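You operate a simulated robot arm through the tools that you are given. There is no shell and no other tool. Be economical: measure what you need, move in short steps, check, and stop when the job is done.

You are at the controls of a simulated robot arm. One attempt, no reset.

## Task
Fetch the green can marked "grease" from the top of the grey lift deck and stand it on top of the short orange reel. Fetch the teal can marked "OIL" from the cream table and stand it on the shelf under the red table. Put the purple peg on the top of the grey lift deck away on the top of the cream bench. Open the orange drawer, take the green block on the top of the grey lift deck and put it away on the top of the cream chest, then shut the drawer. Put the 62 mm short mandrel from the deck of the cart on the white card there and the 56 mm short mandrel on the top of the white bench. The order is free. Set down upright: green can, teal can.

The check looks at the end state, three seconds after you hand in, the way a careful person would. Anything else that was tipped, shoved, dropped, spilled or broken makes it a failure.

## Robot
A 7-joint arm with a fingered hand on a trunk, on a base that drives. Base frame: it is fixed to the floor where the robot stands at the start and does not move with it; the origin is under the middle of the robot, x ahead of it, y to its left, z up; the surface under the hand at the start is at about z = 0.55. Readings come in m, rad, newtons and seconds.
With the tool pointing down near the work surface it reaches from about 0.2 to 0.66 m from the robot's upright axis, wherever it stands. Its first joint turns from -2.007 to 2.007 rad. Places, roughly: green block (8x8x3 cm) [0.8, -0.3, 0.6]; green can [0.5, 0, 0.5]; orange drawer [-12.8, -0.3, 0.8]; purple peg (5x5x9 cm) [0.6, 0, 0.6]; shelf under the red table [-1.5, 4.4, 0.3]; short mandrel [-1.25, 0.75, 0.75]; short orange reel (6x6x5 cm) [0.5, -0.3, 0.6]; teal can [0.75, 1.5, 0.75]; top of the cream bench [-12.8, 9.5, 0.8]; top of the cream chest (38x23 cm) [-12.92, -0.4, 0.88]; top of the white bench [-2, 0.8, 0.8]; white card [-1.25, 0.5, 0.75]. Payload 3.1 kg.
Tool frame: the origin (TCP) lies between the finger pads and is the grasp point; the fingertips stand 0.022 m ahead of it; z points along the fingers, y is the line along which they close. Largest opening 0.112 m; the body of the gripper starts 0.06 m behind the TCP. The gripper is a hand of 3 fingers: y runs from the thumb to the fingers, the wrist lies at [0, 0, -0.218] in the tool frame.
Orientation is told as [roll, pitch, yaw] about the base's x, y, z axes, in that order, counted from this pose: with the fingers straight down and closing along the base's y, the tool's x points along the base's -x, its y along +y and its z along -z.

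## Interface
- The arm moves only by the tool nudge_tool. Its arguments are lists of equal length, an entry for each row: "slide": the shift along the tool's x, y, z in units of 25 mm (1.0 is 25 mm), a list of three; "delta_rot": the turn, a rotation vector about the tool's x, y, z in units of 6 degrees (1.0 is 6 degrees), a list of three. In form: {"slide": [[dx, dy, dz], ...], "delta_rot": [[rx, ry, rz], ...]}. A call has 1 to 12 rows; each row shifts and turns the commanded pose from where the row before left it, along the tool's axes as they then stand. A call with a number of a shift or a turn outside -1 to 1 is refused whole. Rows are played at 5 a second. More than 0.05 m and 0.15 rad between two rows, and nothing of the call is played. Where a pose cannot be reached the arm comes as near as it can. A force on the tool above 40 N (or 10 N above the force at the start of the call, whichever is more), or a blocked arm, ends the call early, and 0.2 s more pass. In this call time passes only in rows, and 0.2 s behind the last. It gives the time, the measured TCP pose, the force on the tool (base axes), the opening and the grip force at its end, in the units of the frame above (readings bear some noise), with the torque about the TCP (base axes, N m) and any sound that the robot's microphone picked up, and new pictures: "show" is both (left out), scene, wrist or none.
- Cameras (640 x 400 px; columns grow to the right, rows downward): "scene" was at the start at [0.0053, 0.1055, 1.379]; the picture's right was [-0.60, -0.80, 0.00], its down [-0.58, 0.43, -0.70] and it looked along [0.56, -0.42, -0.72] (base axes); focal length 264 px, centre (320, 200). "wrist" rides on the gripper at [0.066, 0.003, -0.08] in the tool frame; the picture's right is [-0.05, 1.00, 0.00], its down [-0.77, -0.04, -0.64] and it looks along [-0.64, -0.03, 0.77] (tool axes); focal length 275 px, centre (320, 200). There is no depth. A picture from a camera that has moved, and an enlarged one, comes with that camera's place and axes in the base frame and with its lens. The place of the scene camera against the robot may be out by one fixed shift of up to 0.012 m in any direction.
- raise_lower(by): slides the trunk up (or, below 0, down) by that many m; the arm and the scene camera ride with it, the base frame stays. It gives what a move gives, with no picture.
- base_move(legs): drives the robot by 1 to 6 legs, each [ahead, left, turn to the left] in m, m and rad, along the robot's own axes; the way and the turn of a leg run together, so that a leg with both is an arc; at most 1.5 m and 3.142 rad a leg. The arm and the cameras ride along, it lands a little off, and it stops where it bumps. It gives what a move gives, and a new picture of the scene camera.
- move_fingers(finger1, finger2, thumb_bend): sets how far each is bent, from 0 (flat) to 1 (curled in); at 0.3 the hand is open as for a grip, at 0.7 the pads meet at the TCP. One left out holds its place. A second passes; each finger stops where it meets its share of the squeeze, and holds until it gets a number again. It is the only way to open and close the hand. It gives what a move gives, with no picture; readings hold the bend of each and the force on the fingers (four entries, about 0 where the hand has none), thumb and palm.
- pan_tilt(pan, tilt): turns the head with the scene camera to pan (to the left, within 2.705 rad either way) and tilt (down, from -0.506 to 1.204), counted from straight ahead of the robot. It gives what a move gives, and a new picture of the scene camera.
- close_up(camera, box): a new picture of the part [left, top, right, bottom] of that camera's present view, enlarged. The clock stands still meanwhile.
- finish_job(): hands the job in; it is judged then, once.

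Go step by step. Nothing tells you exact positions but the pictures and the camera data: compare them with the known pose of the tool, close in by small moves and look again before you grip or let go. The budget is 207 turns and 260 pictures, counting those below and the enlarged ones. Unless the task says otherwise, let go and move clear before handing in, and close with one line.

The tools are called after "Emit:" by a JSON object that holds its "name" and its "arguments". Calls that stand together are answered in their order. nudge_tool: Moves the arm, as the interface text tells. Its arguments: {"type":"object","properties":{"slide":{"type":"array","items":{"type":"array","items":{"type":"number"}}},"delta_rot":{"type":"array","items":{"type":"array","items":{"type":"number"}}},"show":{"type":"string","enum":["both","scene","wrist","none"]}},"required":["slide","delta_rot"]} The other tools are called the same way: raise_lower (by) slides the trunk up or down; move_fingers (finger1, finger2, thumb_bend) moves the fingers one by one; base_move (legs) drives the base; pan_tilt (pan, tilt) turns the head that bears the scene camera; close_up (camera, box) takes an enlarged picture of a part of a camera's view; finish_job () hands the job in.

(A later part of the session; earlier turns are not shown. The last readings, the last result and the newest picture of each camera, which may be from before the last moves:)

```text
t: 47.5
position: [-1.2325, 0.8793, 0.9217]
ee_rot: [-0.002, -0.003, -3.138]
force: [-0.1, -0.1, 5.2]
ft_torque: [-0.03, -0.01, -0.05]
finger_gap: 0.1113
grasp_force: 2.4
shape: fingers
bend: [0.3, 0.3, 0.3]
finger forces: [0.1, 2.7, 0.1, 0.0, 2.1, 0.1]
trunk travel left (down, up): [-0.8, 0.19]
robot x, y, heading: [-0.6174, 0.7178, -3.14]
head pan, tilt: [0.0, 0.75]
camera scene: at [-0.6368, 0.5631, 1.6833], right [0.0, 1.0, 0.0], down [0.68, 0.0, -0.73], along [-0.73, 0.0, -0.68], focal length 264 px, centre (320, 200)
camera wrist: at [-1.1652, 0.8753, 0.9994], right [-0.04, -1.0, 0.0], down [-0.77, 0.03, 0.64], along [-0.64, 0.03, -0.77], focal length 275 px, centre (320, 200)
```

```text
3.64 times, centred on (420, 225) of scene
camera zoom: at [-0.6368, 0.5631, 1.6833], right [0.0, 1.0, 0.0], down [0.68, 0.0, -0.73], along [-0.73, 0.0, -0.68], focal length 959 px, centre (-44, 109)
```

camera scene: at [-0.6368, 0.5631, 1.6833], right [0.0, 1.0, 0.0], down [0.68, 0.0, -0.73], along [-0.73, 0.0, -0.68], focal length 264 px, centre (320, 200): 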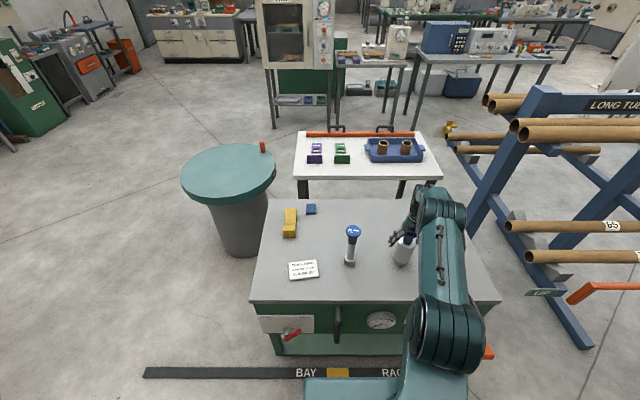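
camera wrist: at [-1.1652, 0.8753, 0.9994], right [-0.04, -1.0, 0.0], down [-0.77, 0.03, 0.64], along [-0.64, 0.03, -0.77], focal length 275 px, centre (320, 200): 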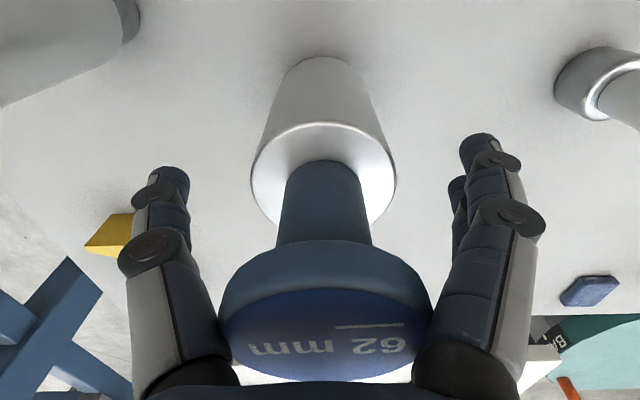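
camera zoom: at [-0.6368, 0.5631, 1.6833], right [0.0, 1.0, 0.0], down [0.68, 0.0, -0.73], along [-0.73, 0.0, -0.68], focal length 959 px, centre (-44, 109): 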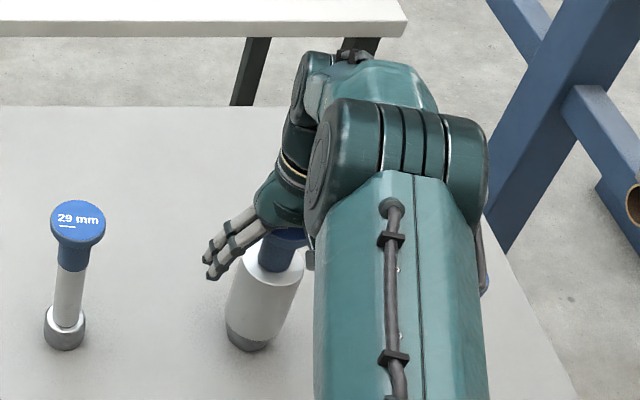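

The head flange is touching the finger roots lightly, so I raise about 1.2 cm before closing.

Emit:
{"name": "nudge_tool", "arguments": {"slide": [[0, 0, -0.25], [0, 0, -0.25]], "delta_rot": [[0, 0, 0], [0, 0, 0]], "show": "wrist"}}

```text
t: 48.1
position: [-1.2311, 0.8782, 0.9337]
ee_rot: [0.0, -0.001, -3.139]
force: [0.4, 0.6, 0.7]
ft_torque: [0.05, 0.03, 0.01]
finger_gap: 0.1112
grasp_force: 0.0
shape: fingers
bend: [0.3, 0.3, 0.3]
finger forces: [0.0, 0.0, 0.1, 0.1, 0.0, 0.1]
trunk travel left (down, up): [-0.8, 0.19]
robot x, y, heading: [-0.6112, 0.7164, -3.139]
head pan, tilt: [0.0, 0.75]
camera wrist: at [-1.1651, 0.8758, 1.0117], right [-0.04, -1.0, 0.0], down [-0.77, 0.03, 0.64], along [-0.63, 0.03, -0.77], focal length 275 px, centre (320, 200)
```

wrist: 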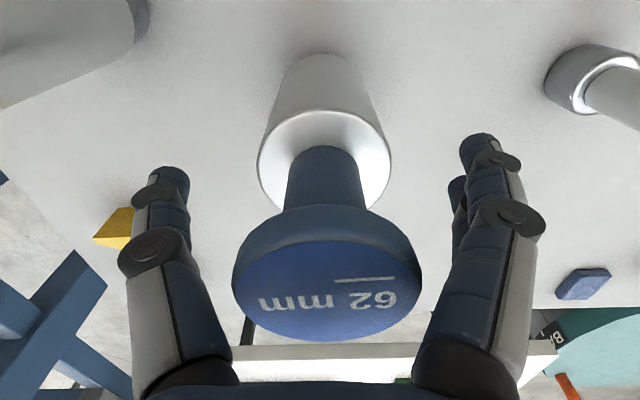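

Emit:
{"name": "nudge_tool", "arguments": {"slide": [[-0.2, 0.04, 0]], "delta_rot": [[0, 0, 0]], "show": "none"}}

Emit:
{"name": "move_fingers", "arguments": {"finger1": 0.7, "finger2": 0.7, "thumb_bend": 0.7}}

Emit:
{"name": "close_up", "arguments": {"camera": "wrist", "box": [0, 0, 640, 400]}}

```text
t: 48.5
position: [-1.2386, 0.8768, 0.9333]
ee_rot: [0.001, 0.0, -3.137]
force: [0.0, -1.1, 0.7]
ft_torque: [0.04, 0.0, -0.01]
finger_gap: 0.1114
grasp_force: 0.1
shape: fingers
bend: [0.3, 0.3, 0.3]
finger forces: [0.0, 0.1, 0.1, 0.1, 0.0, 0.0]
trunk travel left (down, up): [-0.8, 0.19]
robot x, y, heading: [-0.6141, 0.7205, -3.139]
head pan, tilt: [0.0, 0.75]
```

```text
t: 49.5
position: [-1.2376, 0.8771, 0.9341]
ee_rot: [-0.001, -0.004, -3.138]
force: [-2.7, -2.4, 15.3]
ft_torque: [-0.48, 0.15, -0.06]
finger_gap: 0.0404
grasp_force: 27.1
shape: fingers
bend: [0.57, 0.58, 0.61]
finger forces: [17.2, 18.8, 0.0, 0.0, 17.9, 0.1]
trunk travel left (down, up): [-0.8, 0.19]
robot x, y, heading: [-0.613, 0.7154, -3.139]
head pan, tilt: [0.0, 0.75]
```

```text
1.00 times, centred on (320, 200) of wrist (not enlarged: the box is as wide or as high as the picture)
camera zoom: at [-1.1703, 0.8736, 1.0132], right [-0.04, -1.0, 0.0], down [-0.77, 0.03, 0.64], along [-0.64, 0.03, -0.77], focal length 275 px, centre (320, 200)
```

zoom: 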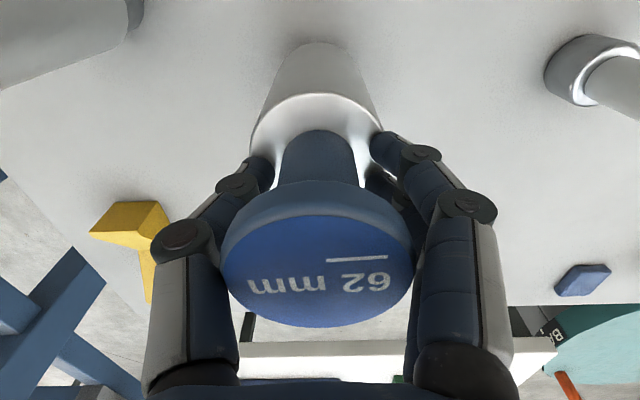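

The fingers hold it with some vertical strain. I lift slowly and check.

Emit:
{"name": "nudge_tool", "arguments": {"slide": [[0, 0, -0.2], [0, 0, -0.2], [0, 0, -0.3], [0, 0, -0.4]], "delta_rot": [[0, 0, 0], [0, 0, 0], [0, 0, 0], [0, 0, 0]]}}

Emit:
{"name": "close_up", "arguments": {"camera": "scene", "box": [370, 170, 470, 280]}}

```text
t: 50.5
position: [-1.238, 0.8766, 0.9607]
ee_rot: [0.002, 0.001, -3.138]
force: [0.1, 0.6, -3.7]
ft_torque: [-0.02, -0.01, 0.0]
finger_gap: 0.0398
grasp_force: 16.3
shape: fingers
bend: [0.57, 0.58, 0.61]
finger forces: [8.2, 8.1, 0.0, 0.1, 16.5, 0.1]
trunk travel left (down, up): [-0.8, 0.19]
robot x, y, heading: [-0.6174, 0.7148, -3.14]
head pan, tilt: [0.0, 0.75]
camera scene: at [-0.6383, 0.5638, 1.6831], right [0.0, 1.0, 0.0], down [0.68, 0.0, -0.73], along [-0.73, 0.0, -0.68], focal length 264 px, centre (320, 200)
camera wrist: at [-1.1714, 0.8741, 1.0396], right [-0.04, -1.0, 0.0], down [-0.77, 0.03, 0.64], along [-0.63, 0.03, -0.77], focal length 275 px, centre (320, 200)
```

scene: 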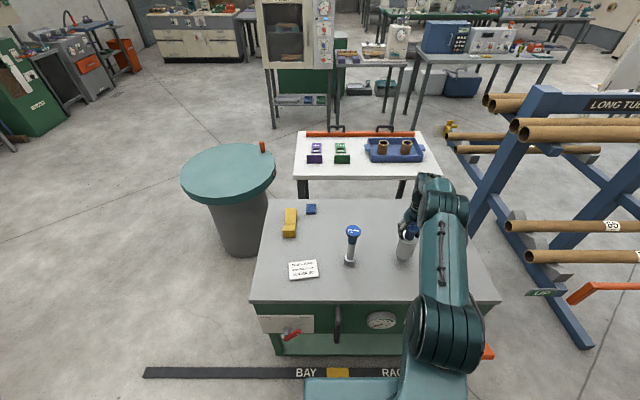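
wrist: 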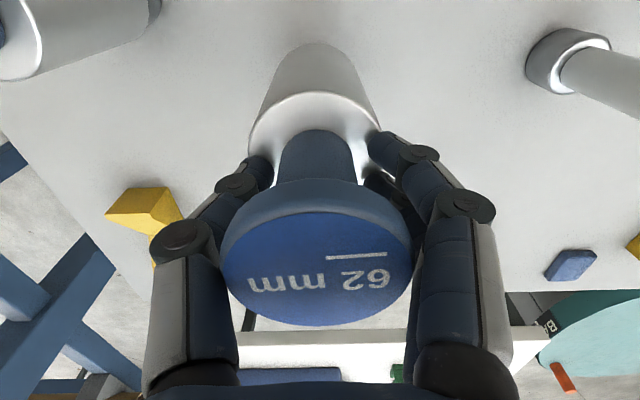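

```text
3.64 times, centred on (420, 225) of scene
camera zoom: at [-0.6383, 0.5638, 1.6831], right [0.0, 1.0, 0.0], down [0.68, 0.0, -0.73], along [-0.73, 0.0, -0.68], focal length 959 px, centre (-44, 109)
```

zoom: 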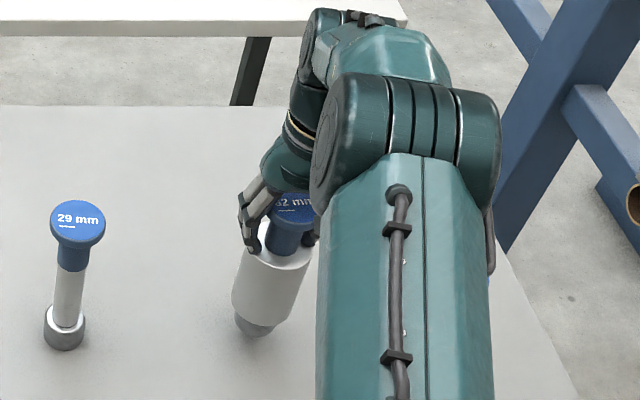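

The mandrel is off the deck and upright. I raise the trunk to clear the 29 mm mandrel and carry it towards the card.

Emit:
{"name": "raise_lower", "arguments": {"by": 0.18}}

Emit:
{"name": "nudge_tool", "arguments": {"slide": [[0.13, 1, 0], [0.13, 1, 0], [0.13, 1, 0], [0.13, 1, 0], [0.13, 1, 0], [0.13, 1, 0], [0.13, 1, 0], [0.13, 1, 0], [0.13, 1, 0], [0.13, 1, 0], [0.13, 1, 0], [0.13, 1, 0]], "delta_rot": [[0, 0, 0], [0, 0, 0], [0, 0, 0], [0, 0, 0], [0, 0, 0], [0, 0, 0], [0, 0, 0], [0, 0, 0], [0, 0, 0], [0, 0, 0], [0, 0, 0], [0, 0, 0]]}}

```text
t: 52.5
position: [-1.2386, 0.8771, 1.1404]
ee_rot: [-0.001, -0.001, -3.138]
force: [0.2, 0.4, -3.9]
ft_torque: [-0.01, -0.04, -0.05]
finger_gap: 0.0399
grasp_force: 16.2
shape: fingers
bend: [0.57, 0.58, 0.61]
finger forces: [8.2, 8.2, 0.0, 0.1, 16.5, 0.1]
trunk travel left (down, up): [-0.98, 0.01]
robot x, y, heading: [-0.6145, 0.7164, -3.142]
head pan, tilt: [0.0, 0.75]
```

```text
t: 55.1
position: [-1.1968, 0.5767, 1.1413]
ee_rot: [-0.001, 0.003, -3.137]
force: [-0.7, -0.2, -3.8]
ft_torque: [0.02, -0.02, 0.01]
finger_gap: 0.0398
grasp_force: 15.9
shape: fingers
bend: [0.57, 0.58, 0.61]
finger forces: [8.1, 7.8, 0.0, 0.0, 16.2, 0.0]
trunk travel left (down, up): [-0.98, 0.01]
robot x, y, heading: [-0.6179, 0.7144, -3.142]
head pan, tilt: [0.0, 0.75]
camera scene: at [-0.6386, 0.5615, 1.863], right [0.0, 1.0, 0.0], down [0.68, 0.0, -0.73], along [-0.73, 0.0, -0.68], focal length 264 px, centre (320, 200)
camera wrist: at [-1.1313, 0.5722, 1.2199], right [-0.04, -1.0, 0.0], down [-0.77, 0.03, 0.64], along [-0.63, 0.03, -0.77], focal length 275 px, centre (320, 200)
```

scene: 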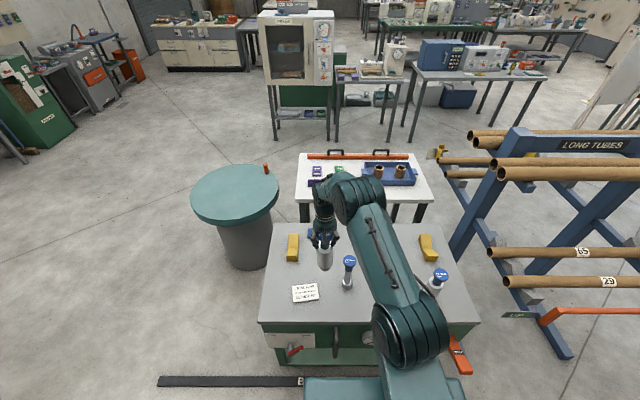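
wrist: 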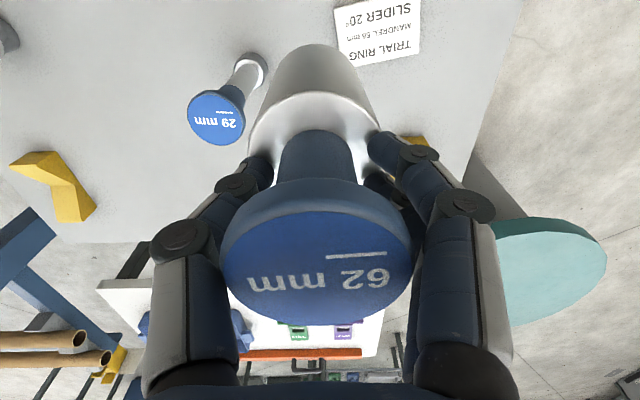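

The card is centred near (-1.191, 0.497). I move over it and descend part of the way.

Emit:
{"name": "nudge_tool", "arguments": {"slide": [[0.2, 0.8, 0], [0, 0.8, 0], [0, 0.8, 0], [0, 0.8, 0], [0, 0, 1], [0, 0, 1], [0, 0, 1], [0, 0, 1], [0, 0, 1], [0, 0, 1]], "delta_rot": [[0, 0, 0], [0, 0, 0], [0, 0, 0], [0, 0, 0], [0, 0, 0], [0, 0, 0], [0, 0, 0], [0, 0, 0], [0, 0, 0], [0, 0, 0]]}}

Emit:
{"name": "close_up", "arguments": {"camera": "scene", "box": [270, 200, 390, 320]}}

```text
t: 57.3
position: [-1.1923, 0.4986, 0.991]
ee_rot: [0.0, 0.001, -3.138]
force: [-0.4, 0.4, -3.5]
ft_torque: [-0.05, -0.01, -0.01]
finger_gap: 0.0399
grasp_force: 15.6
shape: fingers
bend: [0.57, 0.58, 0.61]
finger forces: [8.0, 7.8, 0.1, 0.1, 15.9, 0.0]
trunk travel left (down, up): [-0.98, 0.01]
robot x, y, heading: [-0.6142, 0.721, -3.137]
head pan, tilt: [0.0, 0.75]
camera scene: at [-0.6392, 0.5623, 1.8631], right [0.0, 1.0, 0.0], down [0.68, 0.0, -0.73], along [-0.73, 0.0, -0.68], focal length 264 px, centre (320, 200)
camera wrist: at [-1.1249, 0.495, 1.0691], right [-0.04, -1.0, 0.0], down [-0.77, 0.03, 0.64], along [-0.64, 0.03, -0.77], focal length 275 px, centre (320, 200)
```

scene: 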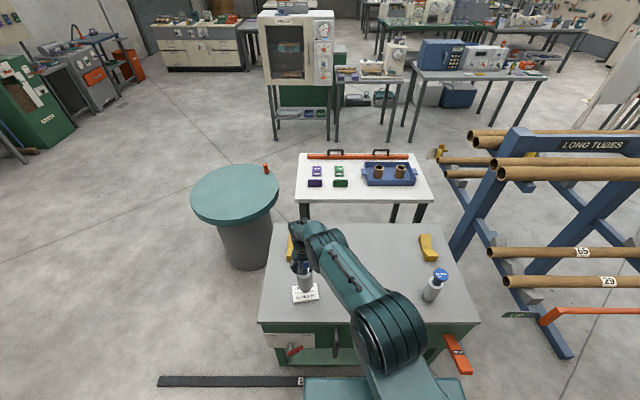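
wrist: 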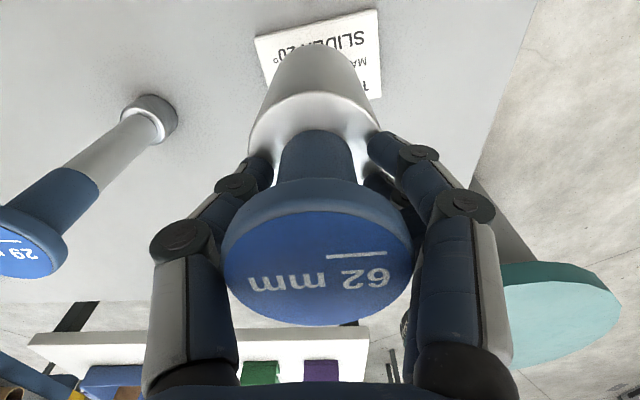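

```text
3.33 times, centred on (330, 260) of scene
camera zoom: at [-0.6392, 0.5623, 1.8631], right [0.0, 1.0, 0.0], down [0.68, 0.0, -0.73], along [-0.73, 0.0, -0.68], focal length 880 px, centre (287, 0)
```

zoom: 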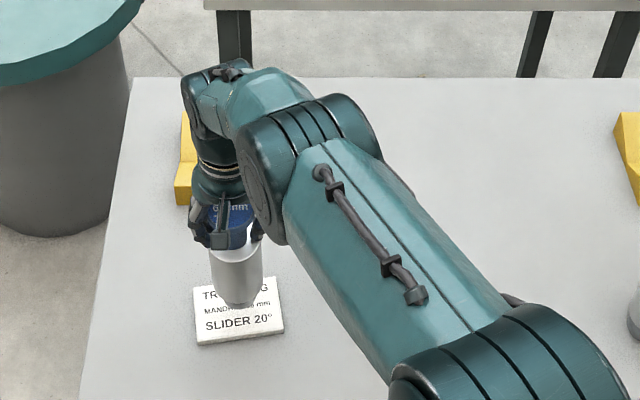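

Aligned with the card's centre. I lower carefully to contact.

Emit:
{"name": "nudge_tool", "arguments": {"slide": [[0, 0, 0.4], [0, 0, 0.4], [0, 0, 0.4], [0, 0, 0.2]], "delta_rot": [[0, 0, 0], [0, 0, 0], [0, 0, 0], [0, 0, 0]], "show": "none"}}

Emit:
{"name": "nudge_tool", "arguments": {"slide": [[0, 0, 0.1], [0, 0, 0.1]], "delta_rot": [[0, 0, 0], [0, 0, 0]], "show": "none"}}

Emit:
{"name": "close_up", "arguments": {"camera": "scene", "box": [280, 240, 340, 310]}}

```text
t: 58.3
position: [-1.1825, 0.5009, 0.9603]
ee_rot: [-0.002, -0.001, -3.14]
force: [0.0, -0.2, -3.5]
ft_torque: [-0.01, 0.0, 0.0]
finger_gap: 0.0397
grasp_force: 15.9
shape: fingers
bend: [0.57, 0.58, 0.61]
finger forces: [7.9, 7.7, 0.0, 0.0, 15.9, 0.0]
out of reach, approached as far as the arm can: row 2, 3
trunk travel left (down, up): [-0.98, 0.01]
robot x, y, heading: [-0.6162, 0.7178, -3.139]
head pan, tilt: [0.0, 0.75]
```

```text
t: 58.9
position: [-1.1824, 0.5029, 0.9571]
ee_rot: [0.0, -0.001, -3.138]
force: [-0.2, -0.4, -3.6]
ft_torque: [-0.03, -0.03, 0.08]
finger_gap: 0.0398
grasp_force: 15.9
shape: fingers
bend: [0.57, 0.58, 0.61]
finger forces: [8.0, 7.8, 0.0, 0.0, 16.0, 0.0]
trunk travel left (down, up): [-0.98, 0.01]
robot x, y, heading: [-0.6181, 0.7174, -3.133]
head pan, tilt: [0.0, 0.75]
```

```text
5.71 times, centred on (310, 275) of scene
camera zoom: at [-0.6385, 0.5624, 1.863], right [0.0, 1.0, 0.0], down [0.68, 0.0, -0.73], along [-0.73, 0.0, -0.68], focal length 1508 px, centre (377, -229)
```

zoom: 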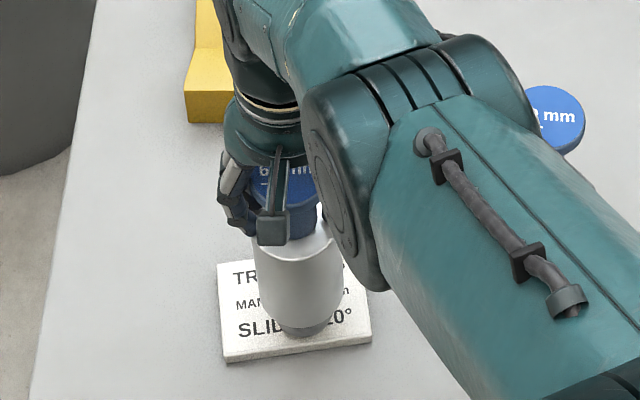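

Reach limit with the trunk so high. I raise the arm and lower the trunk to regain reach.

Emit:
{"name": "nudge_tool", "arguments": {"slide": [[0, 0, -1], [0, 0, -1], [0, 0, -1], [0, 0, -1], [0, 0, -1], [0, 0, -1]], "delta_rot": [[0, 0, 0], [0, 0, 0], [0, 0, 0], [0, 0, 0], [0, 0, 0], [0, 0, 0]], "show": "none"}}

Emit:
{"name": "raise_lower", "arguments": {"by": -0.14}}

```text
t: 60.3
position: [-1.1839, 0.5026, 1.1067]
ee_rot: [0.0, 0.0, -3.138]
force: [0.2, -0.2, -3.3]
ft_torque: [0.04, 0.02, -0.01]
finger_gap: 0.0252
grasp_force: 10.1
shape: fingers
bend: [0.63, 0.63, 0.65]
finger forces: [5.9, 4.9, 0.1, 0.0, 9.4, 0.0]
trunk travel left (down, up): [-0.98, 0.01]
robot x, y, heading: [-0.6199, 0.7141, -3.139]
head pan, tilt: [0.0, 0.75]
```

```text
t: 62.0
position: [-1.1834, 0.502, 0.9664]
ee_rot: [-0.001, 0.001, -3.138]
force: [0.3, -0.4, -4.3]
ft_torque: [0.02, 0.03, -0.01]
finger_gap: 0.0252
grasp_force: 10.5
shape: fingers
bend: [0.63, 0.63, 0.65]
finger forces: [5.9, 4.8, 0.0, 0.0, 9.5, 0.0]
trunk travel left (down, up): [-0.84, 0.15]
robot x, y, heading: [-0.6164, 0.7177, -3.139]
head pan, tilt: [0.0, 0.75]
```

The grip changed (gap 0.025), so the mandrel slipped in the fingers. I look before going on.

Emit:
{"name": "close_up", "arguments": {"camera": "wrist", "box": [0, 0, 640, 400]}}

Emit:
{"name": "close_up", "arguments": {"camera": "scene", "box": [270, 190, 390, 310]}}

```text
1.00 times, centred on (320, 200) of wrist (not enlarged: the box is as wide or as high as the picture)
camera zoom: at [-1.1174, 0.5003, 1.0449], right [-0.04, -1.0, 0.0], down [-0.77, 0.03, 0.64], along [-0.64, 0.03, -0.77], focal length 275 px, centre (320, 200)
```

zoom: 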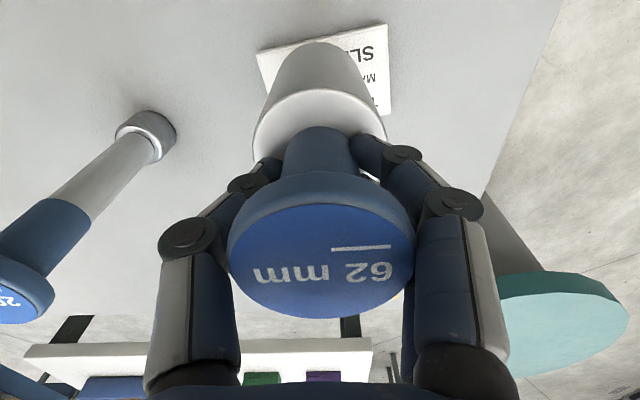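

```text
3.33 times, centred on (330, 250) of scene
camera zoom: at [-0.6386, 0.5632, 1.7231], right [0.0, 1.0, 0.0], down [0.68, 0.0, -0.73], along [-0.73, 0.0, -0.68], focal length 880 px, centre (287, 33)
```

zoom: 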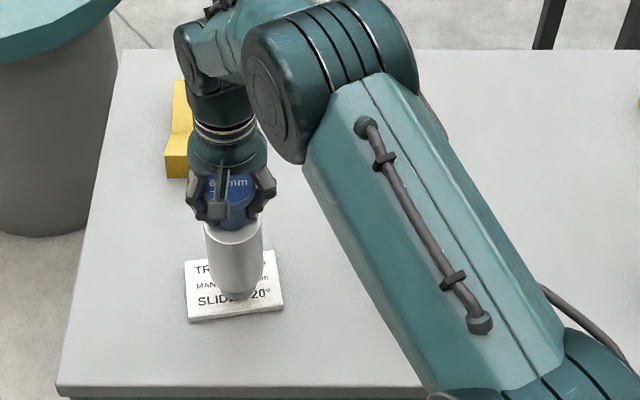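

It now hangs caged under the flange, still upright and centred. I correct by 8 mm and lower gently.

Emit:
{"name": "nudge_tool", "arguments": {"slide": [[-0.32, 0.18, 0.1], [0, 0, 0.15], [0, 0, 0.1]], "delta_rot": [[0, 0, 0], [0, 0, 0], [0, 0, 0]], "show": "none"}}

Emit:
{"name": "nudge_tool", "arguments": {"slide": [[0, 0, 0.08], [0, 0, 0.08]], "delta_rot": [[0, 0, 0], [0, 0, 0]], "show": "none"}}

Emit:
{"name": "nudge_tool", "arguments": {"slide": [[0, 0, 0.08], [0, 0, 0.08]], "delta_rot": [[0, 0, 0], [0, 0, 0]], "show": "wrist"}}

Emit:
{"name": "close_up", "arguments": {"camera": "scene", "box": [280, 210, 360, 290]}}

```text
t: 62.8
position: [-1.1923, 0.498, 0.9574]
ee_rot: [-0.001, -0.001, -3.14]
force: [-0.2, 0.4, -3.0]
ft_torque: [0.04, 0.02, 0.03]
finger_gap: 0.0253
grasp_force: 10.1
shape: fingers
bend: [0.63, 0.63, 0.65]
finger forces: [6.0, 4.8, 0.0, 0.1, 9.4, 0.0]
trunk travel left (down, up): [-0.84, 0.15]
robot x, y, heading: [-0.6143, 0.7138, -3.134]
head pan, tilt: [0.0, 0.75]
```

```text
t: 63.4
position: [-1.1933, 0.4984, 0.9539]
ee_rot: [-0.001, 0.0, -3.139]
force: [0.0, -0.8, -3.5]
ft_torque: [-0.02, 0.0, 0.01]
finger_gap: 0.0253
grasp_force: 9.9
shape: fingers
bend: [0.63, 0.63, 0.65]
finger forces: [6.0, 4.8, 0.0, 0.0, 9.5, 0.1]
trunk travel left (down, up): [-0.84, 0.15]
robot x, y, heading: [-0.6152, 0.7188, -3.141]
head pan, tilt: [0.0, 0.75]
```

```text
t: 64.0
position: [-1.1922, 0.4981, 0.9497]
ee_rot: [0.0, 0.0, -3.138]
force: [0.1, 0.7, -4.0]
ft_torque: [-0.02, 0.0, 0.01]
finger_gap: 0.0248
grasp_force: 10.0
shape: fingers
bend: [0.63, 0.63, 0.65]
finger forces: [5.9, 4.8, 0.0, 0.0, 9.5, 0.0]
trunk travel left (down, up): [-0.84, 0.15]
robot x, y, heading: [-0.6186, 0.7143, -3.14]
head pan, tilt: [0.0, 0.75]
camera wrist: at [-1.1254, 0.4955, 1.0288], right [-0.04, -1.0, 0.0], down [-0.77, 0.03, 0.64], along [-0.64, 0.03, -0.77], focal length 275 px, centre (320, 200)
```

wrist: 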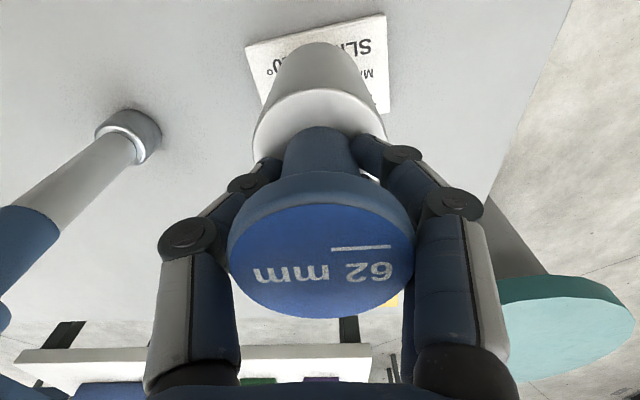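

```text
5.00 times, centred on (320, 250) of scene
camera zoom: at [-0.6387, 0.5631, 1.7231], right [0.0, 1.0, 0.0], down [0.68, 0.0, -0.73], along [-0.73, 0.0, -0.68], focal length 1319 px, centre (320, -50)
```

zoom: 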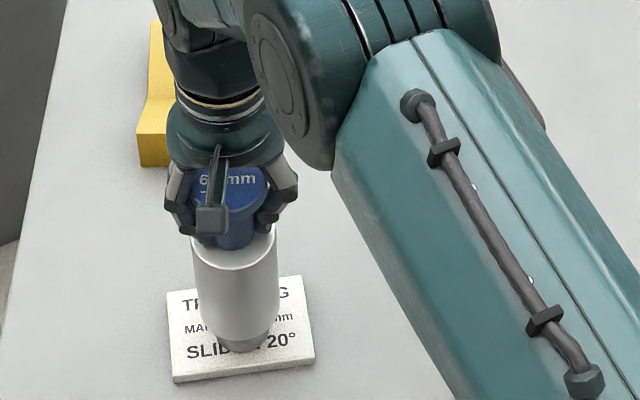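

Emit:
{"name": "nudge_tool", "arguments": {"slide": [[0, 0, 0.08], [0, 0, 0.08]], "delta_rot": [[0, 0, 0], [0, 0, 0]], "show": "none"}}

Emit:
{"name": "nudge_tool", "arguments": {"slide": [[0, 0, 0.08], [0, 0, 0.08]], "delta_rot": [[0, 0, 0], [0, 0, 0]], "show": "none"}}

Emit:
{"name": "close_up", "arguments": {"camera": "scene", "box": [280, 210, 360, 290]}}

```text
t: 64.6
position: [-1.1914, 0.498, 0.9487]
ee_rot: [0.002, -0.004, -3.138]
force: [-2.0, 1.9, 9.7]
ft_torque: [0.01, 0.04, -0.01]
finger_gap: 0.025
grasp_force: 12.2
shape: fingers
bend: [0.63, 0.64, 0.65]
finger forces: [6.4, 5.7, 0.1, 0.0, 12.7, 0.1]
trunk travel left (down, up): [-0.84, 0.15]
robot x, y, heading: [-0.6207, 0.7171, -3.133]
head pan, tilt: [0.0, 0.75]
```

```text
t: 65.2
position: [-1.1925, 0.5, 0.9488]
ee_rot: [0.004, -0.008, -3.137]
force: [-4.9, 0.5, 36.2]
ft_torque: [0.14, 0.07, 0.0]
finger_gap: 0.0248
grasp_force: 23.2
shape: fingers
bend: [0.66, 0.65, 0.67]
finger forces: [11.6, 9.5, 0.0, 0.0, 26.0, 0.0]
trunk travel left (down, up): [-0.84, 0.15]
robot x, y, heading: [-0.6199, 0.7159, -3.138]
head pan, tilt: [0.0, 0.75]
```

```text
5.00 times, centred on (320, 250) of scene
camera zoom: at [-0.6322, 0.566, 1.724], right [0.0, 1.0, 0.0], down [0.68, 0.0, -0.73], along [-0.73, 0.0, -0.68], focal length 1319 px, centre (320, -50)
```

zoom: 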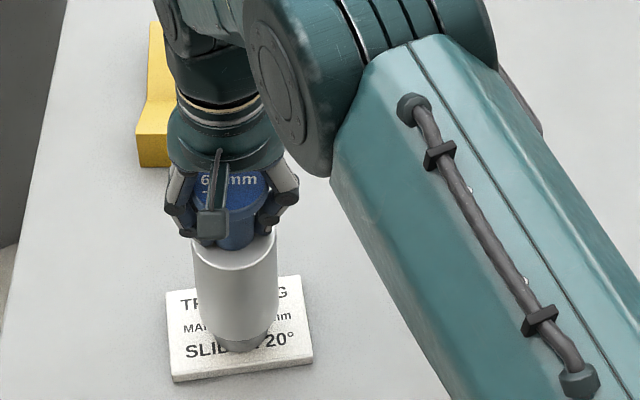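

It is on the card. I back off the press and then open.

Emit:
{"name": "nudge_tool", "arguments": {"slide": [[0, 0, -0.1], [0, 0, -0.08]], "delta_rot": [[0, 0, 0], [0, 0, 0]], "show": "none"}}

Emit:
{"name": "move_fingers", "arguments": {"finger1": 0.3, "finger2": 0.3, "thumb_bend": 0.3}}

Emit:
{"name": "close_up", "arguments": {"camera": "wrist", "box": [0, 0, 640, 400]}}

```text
t: 65.8
position: [-1.1905, 0.4998, 0.9465]
ee_rot: [0.001, -0.003, -3.139]
force: [-4.3, -1.0, 22.9]
ft_torque: [-0.08, 0.16, 0.0]
finger_gap: 0.0248
grasp_force: 17.8
shape: fingers
bend: [0.66, 0.66, 0.67]
finger forces: [8.6, 10.2, 0.1, 0.0, 17.1, 0.0]
trunk travel left (down, up): [-0.84, 0.15]
robot x, y, heading: [-0.6157, 0.7152, -3.14]
head pan, tilt: [0.0, 0.75]
```

```text
t: 66.8
position: [-1.1926, 0.4991, 0.9455]
ee_rot: [0.0, 0.003, -3.14]
force: [0.4, 0.6, 0.0]
ft_torque: [0.0, 0.02, 0.02]
finger_gap: 0.1111
grasp_force: 0.0
shape: fingers
bend: [0.3, 0.3, 0.3]
finger forces: [0.1, 0.0, 0.0, 0.0, 0.0, 0.1]
trunk travel left (down, up): [-0.84, 0.15]
robot x, y, heading: [-0.613, 0.7174, -3.136]
head pan, tilt: [0.0, 0.75]
```

```text
1.00 times, centred on (320, 200) of wrist (not enlarged: the box is as wide or as high as the picture)
camera zoom: at [-1.1262, 0.4957, 1.0246], right [-0.04, -1.0, 0.0], down [-0.77, 0.03, 0.64], along [-0.63, 0.03, -0.77], focal length 275 px, centre (320, 200)
```

zoom: 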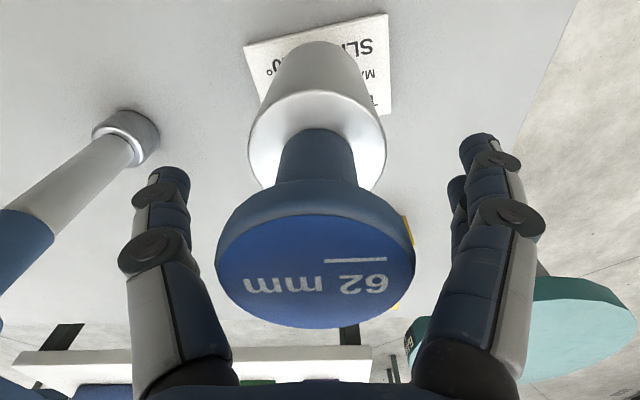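

The 62 mm mandrel stands on the card. I rise, and shift the base right toward the 56 mm mandrel.

Emit:
{"name": "nudge_tool", "arguments": {"slide": [[0, 0, -0.6], [0, 0, -1], [0, 0, -1], [0, 0, -1], [0, 0, -1], [0, 0, -1], [0, -0.5, -1], [0, -1, 0], [0, -1, 0], [0, -1, 0], [0, -1, 0], [0, -1, 0]], "delta_rot": [[0, 0, 0], [0, 0, 0], [0, 0, 0], [0, 0, 0], [0, 0, 0], [0, 0, 0], [0, 0, 0], [0, 0, 0], [0, 0, 0], [0, 0, 0], [0, 0, 0], [0, 0, 0]], "show": "wrist"}}

Emit:
{"name": "base_move", "arguments": {"legs": [[0, -0.33, 0]]}}

```text
t: 69.4
position: [-1.194, 0.6387, 1.1125]
ee_rot: [0.0, 0.0, -3.138]
force: [0.5, -0.5, -0.4]
ft_torque: [0.0, 0.01, -0.01]
finger_gap: 0.1112
grasp_force: 0.1
shape: fingers
bend: [0.3, 0.3, 0.3]
finger forces: [0.1, 0.0, 0.0, 0.0, 0.0, 0.1]
trunk travel left (down, up): [-0.84, 0.15]
robot x, y, heading: [-0.6157, 0.7156, -3.139]
head pan, tilt: [0.0, 0.75]
camera wrist: at [-1.1275, 0.6354, 1.1914], right [-0.04, -1.0, 0.0], down [-0.77, 0.03, 0.64], along [-0.64, 0.03, -0.77], focal length 275 px, centre (320, 200)
```

wrist: 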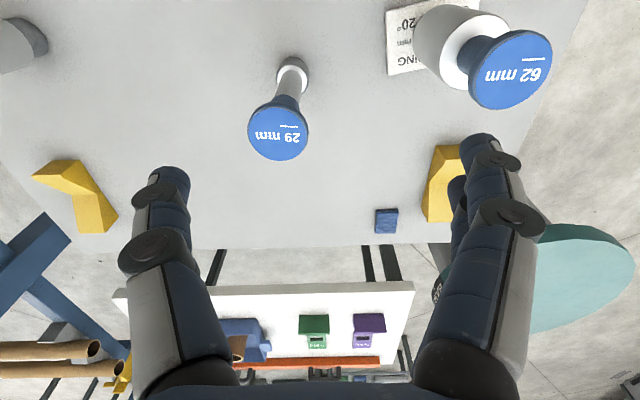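

```text
t: 71.6
position: [-1.1961, 0.9704, 1.1133]
ee_rot: [0.0, -0.002, -3.133]
force: [-0.2, 0.3, 0.2]
ft_torque: [0.03, 0.01, -0.01]
finger_gap: 0.1112
grasp_force: 0.0
shape: fingers
bend: [0.3, 0.3, 0.3]
finger forces: [0.0, 0.1, 0.1, 0.1, 0.0, 0.0]
trunk travel left (down, up): [-0.84, 0.15]
robot x, y, heading: [-0.6215, 1.056, -3.13]
head pan, tilt: [0.0, 0.75]
camera scene: at [-0.6392, 0.9008, 1.7232], right [-0.01, 1.0, 0.0], down [0.68, 0.01, -0.73], along [-0.73, -0.01, -0.68], focal length 264 px, centre (320, 200)
```

scene: 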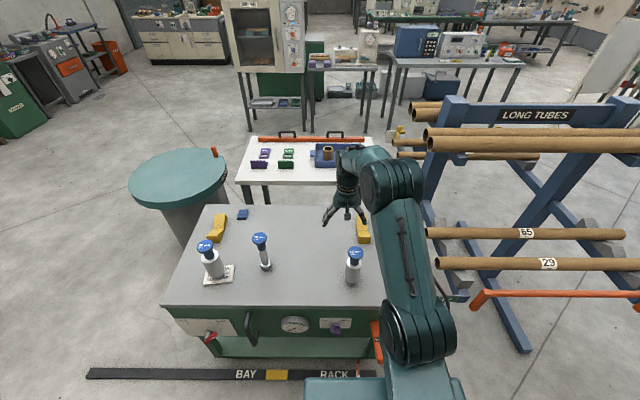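

The 62 mm stands on the card. I move above the 56 mm mandrel for a wrist view.

Emit:
{"name": "nudge_tool", "arguments": {"slide": [[0.3, -0.8, 0.8], [0.3, -0.8, 0.8], [0, 0, 0.8]], "delta_rot": [[0, 0, 0], [0, 0, 0], [0, 0, 0]], "show": "wrist"}}

Emit:
{"name": "close_up", "arguments": {"camera": "scene", "box": [180, 220, 270, 300]}}

```text
t: 72.4
position: [-1.1828, 1.0118, 1.0527]
ee_rot: [0.0, 0.001, -3.129]
force: [-1.1, 0.1, 0.3]
ft_torque: [0.0, 0.03, 0.01]
finger_gap: 0.1111
grasp_force: 0.1
shape: fingers
bend: [0.3, 0.3, 0.3]
finger forces: [0.0, 0.1, 0.1, 0.0, 0.0, 0.0]
trunk travel left (down, up): [-0.84, 0.15]
robot x, y, heading: [-0.6179, 1.0501, -3.135]
head pan, tilt: [0.0, 0.75]
camera wrist: at [-1.1156, 1.0084, 1.1312], right [-0.04, -1.0, 0.0], down [-0.77, 0.03, 0.64], along [-0.64, 0.02, -0.77], focal length 275 px, centre (320, 200)
```

wrist: 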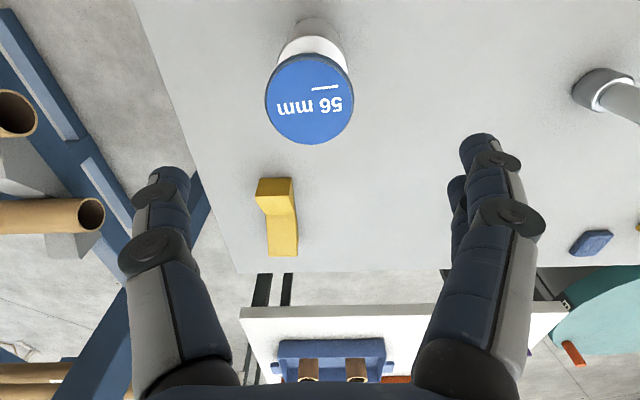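

```text
5.00 times, centred on (225, 260) of scene
camera zoom: at [-0.6402, 0.8997, 1.7231], right [-0.01, 1.0, 0.0], down [0.68, 0.01, -0.73], along [-0.73, -0.01, -0.68], focal length 1319 px, centre (795, -100)
```

zoom: 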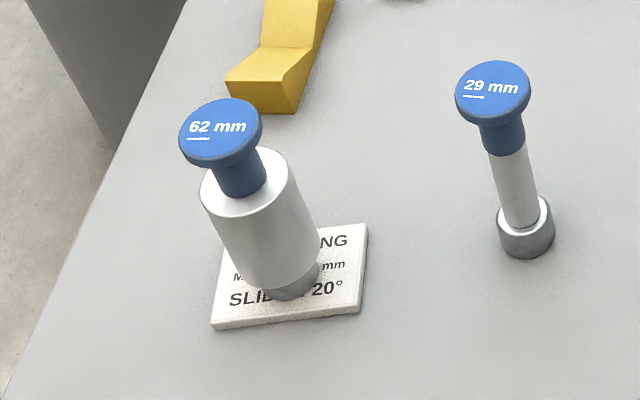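

Head at about (-1.177, 1.016). I descend to grip height.

Emit:
{"name": "nudge_tool", "arguments": {"slide": [[0.2, -0.2, 0.8], [0, 0, 0.8], [0, 0, 0.8], [0, 0, 0.8], [0, 0, 0.8], [0, 0, 0.4]], "delta_rot": [[0, 0, 0], [0, 0, 0], [0, 0, 0], [0, 0, 0], [0, 0, 0], [0, 0, 0]], "show": "wrist"}}

```text
t: 73.8
position: [-1.1763, 1.0168, 0.9432]
ee_rot: [-0.001, 0.0, -3.132]
force: [0.7, 0.3, -0.4]
ft_torque: [0.01, 0.03, -0.01]
finger_gap: 0.1114
grasp_force: 0.1
shape: fingers
bend: [0.3, 0.3, 0.3]
finger forces: [0.0, 0.0, 0.0, 0.0, 0.1, 0.0]
trunk travel left (down, up): [-0.84, 0.15]
robot x, y, heading: [-0.6177, 1.0497, -3.135]
head pan, tilt: [0.0, 0.75]
camera wrist: at [-1.1087, 1.0135, 1.0228], right [-0.04, -1.0, 0.0], down [-0.77, 0.03, 0.64], along [-0.64, 0.02, -0.77], focal length 275 px, centre (320, 200)
```

wrist: 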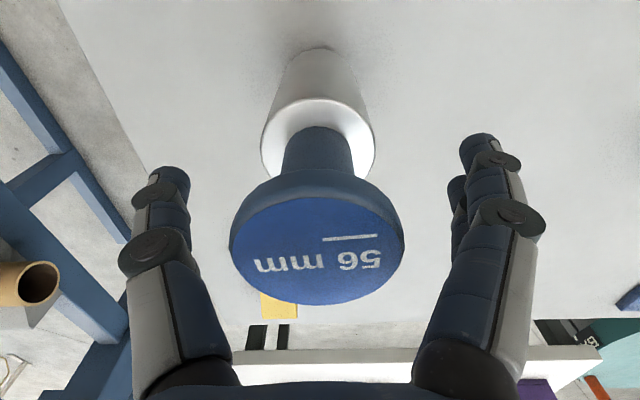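

Emit:
{"name": "nudge_tool", "arguments": {"slide": [[0, 0, 0.16]], "delta_rot": [[0, 0, 0]], "show": "none"}}

Emit:
{"name": "move_fingers", "arguments": {"finger1": 0.75, "finger2": 0.75, "thumb_bend": 0.75}}

Emit:
{"name": "nudge_tool", "arguments": {"slide": [[0, 0, -0.2], [0, 0, -0.3], [0, 0, -0.5], [0, 0, -1], [0, 0, -1], [0, 0, -1], [0, 0, -1], [0, 0, -1]], "delta_rot": [[0, 0, 0], [0, 0, 0], [0, 0, 0], [0, 0, 0], [0, 0, 0], [0, 0, 0], [0, 0, 0], [0, 0, 0]]}}

```text
t: 74.2
position: [-1.1758, 1.0152, 0.9391]
ee_rot: [0.001, 0.0, -3.132]
force: [-0.1, -0.2, -0.3]
ft_torque: [0.0, -0.02, 0.01]
finger_gap: 0.1114
grasp_force: 0.0
shape: fingers
bend: [0.3, 0.3, 0.3]
finger forces: [0.1, 0.0, 0.0, 0.0, 0.0, 0.1]
trunk travel left (down, up): [-0.84, 0.15]
robot x, y, heading: [-0.6185, 1.0546, -3.134]
head pan, tilt: [0.0, 0.75]
```

```text
t: 75.2
position: [-1.176, 1.017, 0.9387]
ee_rot: [0.0, -0.001, -3.134]
force: [-0.4, 0.7, 0.7]
ft_torque: [0.01, 0.0, -0.03]
finger_gap: 0.0225
grasp_force: 16.1
shape: fingers
bend: [0.67, 0.65, 0.65]
finger forces: [7.9, 8.5, 0.0, 0.0, 15.8, 0.1]
trunk travel left (down, up): [-0.84, 0.15]
robot x, y, heading: [-0.6191, 1.0525, -3.13]
head pan, tilt: [0.0, 0.75]
```

```text
t: 77.0
position: [-1.1772, 1.0169, 1.0906]
ee_rot: [0.001, -0.001, -3.135]
force: [-0.1, -0.3, -4.1]
ft_torque: [0.01, 0.02, 0.02]
finger_gap: 0.0224
grasp_force: 15.8
shape: fingers
bend: [0.67, 0.65, 0.65]
finger forces: [8.0, 8.5, 0.0, 0.1, 15.8, 0.0]
trunk travel left (down, up): [-0.84, 0.15]
robot x, y, heading: [-0.6167, 1.0529, -3.132]
head pan, tilt: [0.0, 0.75]
camera scene: at [-0.6392, 0.9005, 1.7231], right [-0.01, 1.0, 0.0], down [0.68, 0.01, -0.73], along [-0.73, -0.01, -0.68], focal length 264 px, centre (320, 200)
camera wrist: at [-1.1099, 1.014, 1.1692], right [-0.04, -1.0, 0.0], down [-0.77, 0.03, 0.64], along [-0.63, 0.02, -0.77], focal length 275 px, centre (320, 200)
```

scene: 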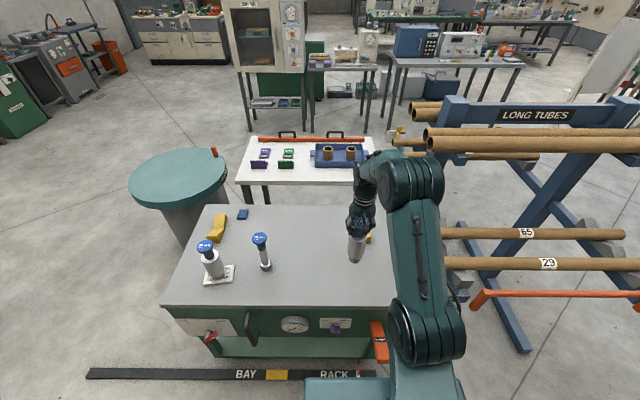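
wrist: 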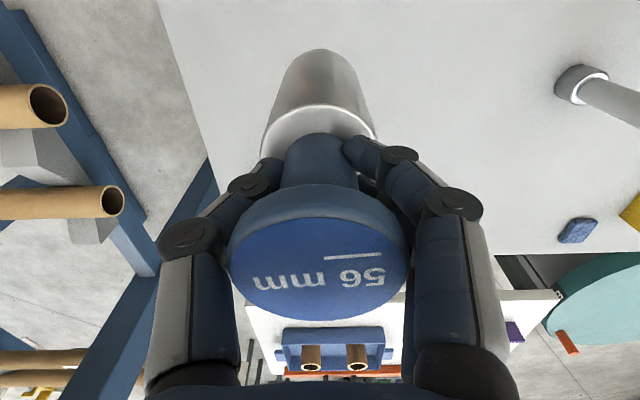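

The 56 mm is held firmly. The front of the white bench is boxed in by the cart and drum, so I drive around the drum to reach the bench from behind.

Emit:
{"name": "base_move", "arguments": {"legs": [[-0.4, 0, 0], [0, 1.0, 0], [0, 0.95, 0]]}}

```text
t: 88.6
position: [-0.7543, -0.8937, 1.0899]
ee_rot: [0.0, 0.0, -3.119]
force: [-0.5, 0.6, -3.5]
ft_torque: [0.0, 0.0, 0.01]
finger_gap: 0.0225
grasp_force: 16.0
shape: fingers
bend: [0.67, 0.65, 0.65]
finger forces: [7.9, 8.5, 0.0, 0.0, 15.8, 0.1]
trunk travel left (down, up): [-0.84, 0.15]
robot x, y, heading: [-0.1931, -0.8483, -3.12]
head pan, tilt: [0.0, 0.75]
camera scene: at [-0.2148, -1.0022, 1.7231], right [-0.02, 1.0, 0.0], down [0.68, 0.02, -0.73], along [-0.73, -0.02, -0.68], focal length 264 px, centre (320, 200)
```

scene: 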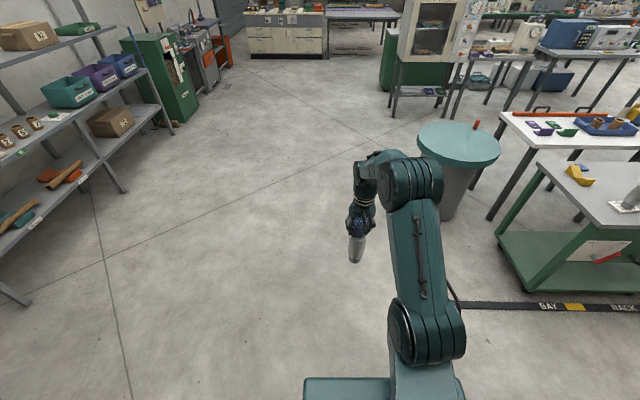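

Emit:
{"name": "base_move", "arguments": {"legs": [[1.4, 0, -0.02], [1.25, 0, 0], [0, 0, 3.14]]}}

```text
t: 108.7
position: [-2.2709, -0.8491, 1.0904]
ee_rot: [0.0, 0.001, -0.066]
force: [0.1, 0.1, -2.7]
ft_torque: [-0.02, 0.02, 0.01]
finger_gap: 0.0216
grasp_force: 16.0
shape: fingers
bend: [0.68, 0.65, 0.65]
finger forces: [7.4, 8.4, 0.0, 0.0, 15.1, 0.0]
trunk travel left (down, up): [-0.84, 0.15]
robot x, y, heading: [-2.8307, -0.8412, -0.066]
head pan, tilt: [0.0, 0.75]
camera scene: at [-2.7976, -0.6902, 1.7231], right [-0.07, -1.0, 0.0], down [-0.68, 0.05, -0.73], along [0.73, -0.05, -0.68], focal length 264 px, centre (320, 200)
```

scene: 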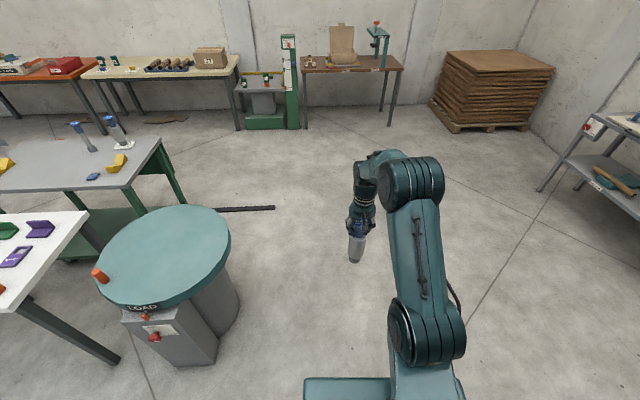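

Clear. I straighten and slide left behind the bench.

Emit:
{"name": "base_move", "arguments": {"legs": [[-0.05, 0, 0.066], [0, 0.8, 0], [0, 0.8, 0]]}}

```text
t: 117.4
position: [-2.3108, 0.7866, 1.0908]
ee_rot: [-0.001, 0.001, -0.006]
force: [0.6, 0.3, -4.1]
ft_torque: [0.01, 0.0, 0.01]
finger_gap: 0.0217
grasp_force: 15.7
shape: fingers
bend: [0.69, 0.65, 0.65]
finger forces: [7.6, 8.4, 0.0, 0.1, 15.2, 0.0]
trunk travel left (down, up): [-0.84, 0.15]
robot x, y, heading: [-2.8733, 0.7585, -0.004]
head pan, tilt: [0.0, 0.75]
camera scene: at [-2.8448, 0.9129, 1.7231], right [-0.01, -1.0, 0.0], down [-0.68, 0.0, -0.73], along [0.73, 0.0, -0.68], focal length 264 px, centre (320, 200)
```

scene: 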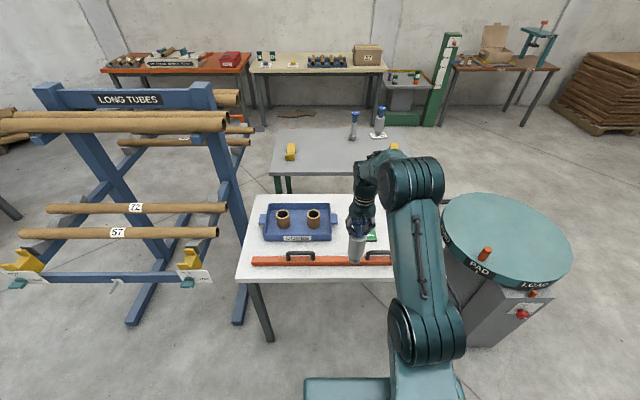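

I am behind the bench. I go forward 0.15 m and inspect the free gap between the tray and the green block.

Emit:
{"name": "base_move", "arguments": {"legs": [[0.15, 0, 0]]}}

Emit:
{"name": "close_up", "arguments": {"camera": "wrist", "box": [0, 0, 640, 400]}}

Emit:
{"name": "close_up", "arguments": {"camera": "scene", "box": [220, 170, 440, 310]}}

```text
t: 118.8
position: [-2.164, 0.7826, 1.0906]
ee_rot: [0.0, 0.001, -0.011]
force: [1.1, -0.3, -4.3]
ft_torque: [0.0, 0.02, 0.01]
finger_gap: 0.0221
grasp_force: 15.7
shape: fingers
bend: [0.69, 0.65, 0.65]
finger forces: [7.6, 8.4, 0.1, 0.0, 15.2, 0.0]
trunk travel left (down, up): [-0.84, 0.15]
robot x, y, heading: [-2.723, 0.7585, -0.012]
head pan, tilt: [0.0, 0.75]
camera scene: at [-2.6985, 0.9115, 1.7231], right [-0.01, -1.0, 0.0], down [-0.68, 0.01, -0.73], along [0.73, -0.01, -0.68], focal length 264 px, centre (320, 200)
```

scene: 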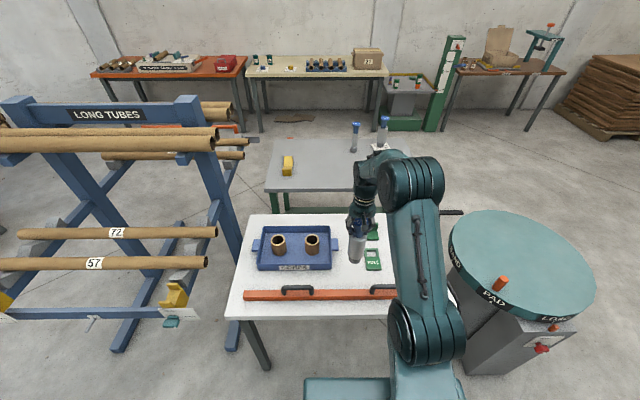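

```text
1.00 times, centred on (320, 200) of wrist (not enlarged: the box is as wide or as high as the picture)
camera zoom: at [-2.2299, 0.7869, 1.1689], right [0.06, 1.0, 0.0], down [0.77, -0.04, 0.64], along [0.63, -0.04, -0.77], focal length 275 px, centre (320, 200)
```

zoom: 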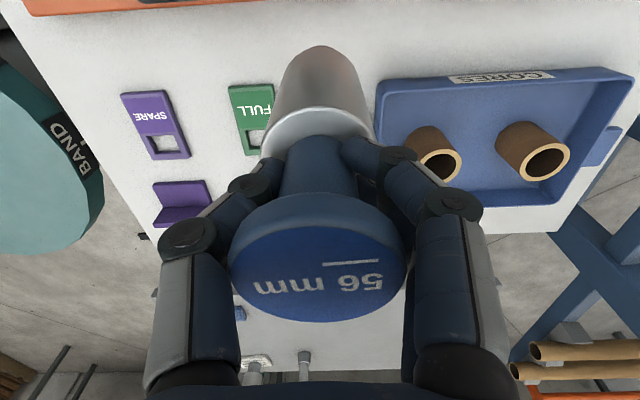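

```text
2.86 times, centred on (330, 240) of scene
camera zoom: at [-2.6985, 0.9115, 1.7231], right [-0.01, -1.0, 0.0], down [-0.68, 0.01, -0.73], along [0.73, -0.01, -0.68], focal length 754 px, centre (291, 86)
```

zoom: 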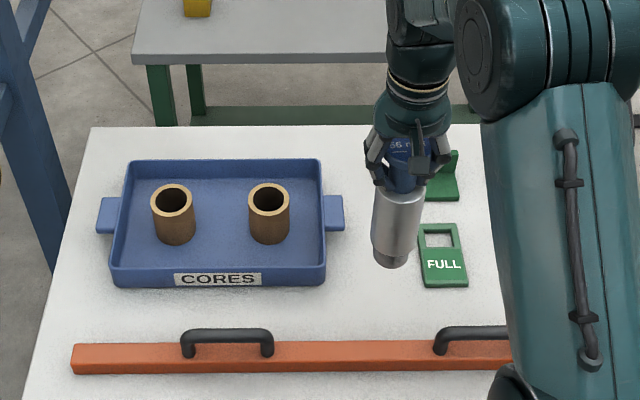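

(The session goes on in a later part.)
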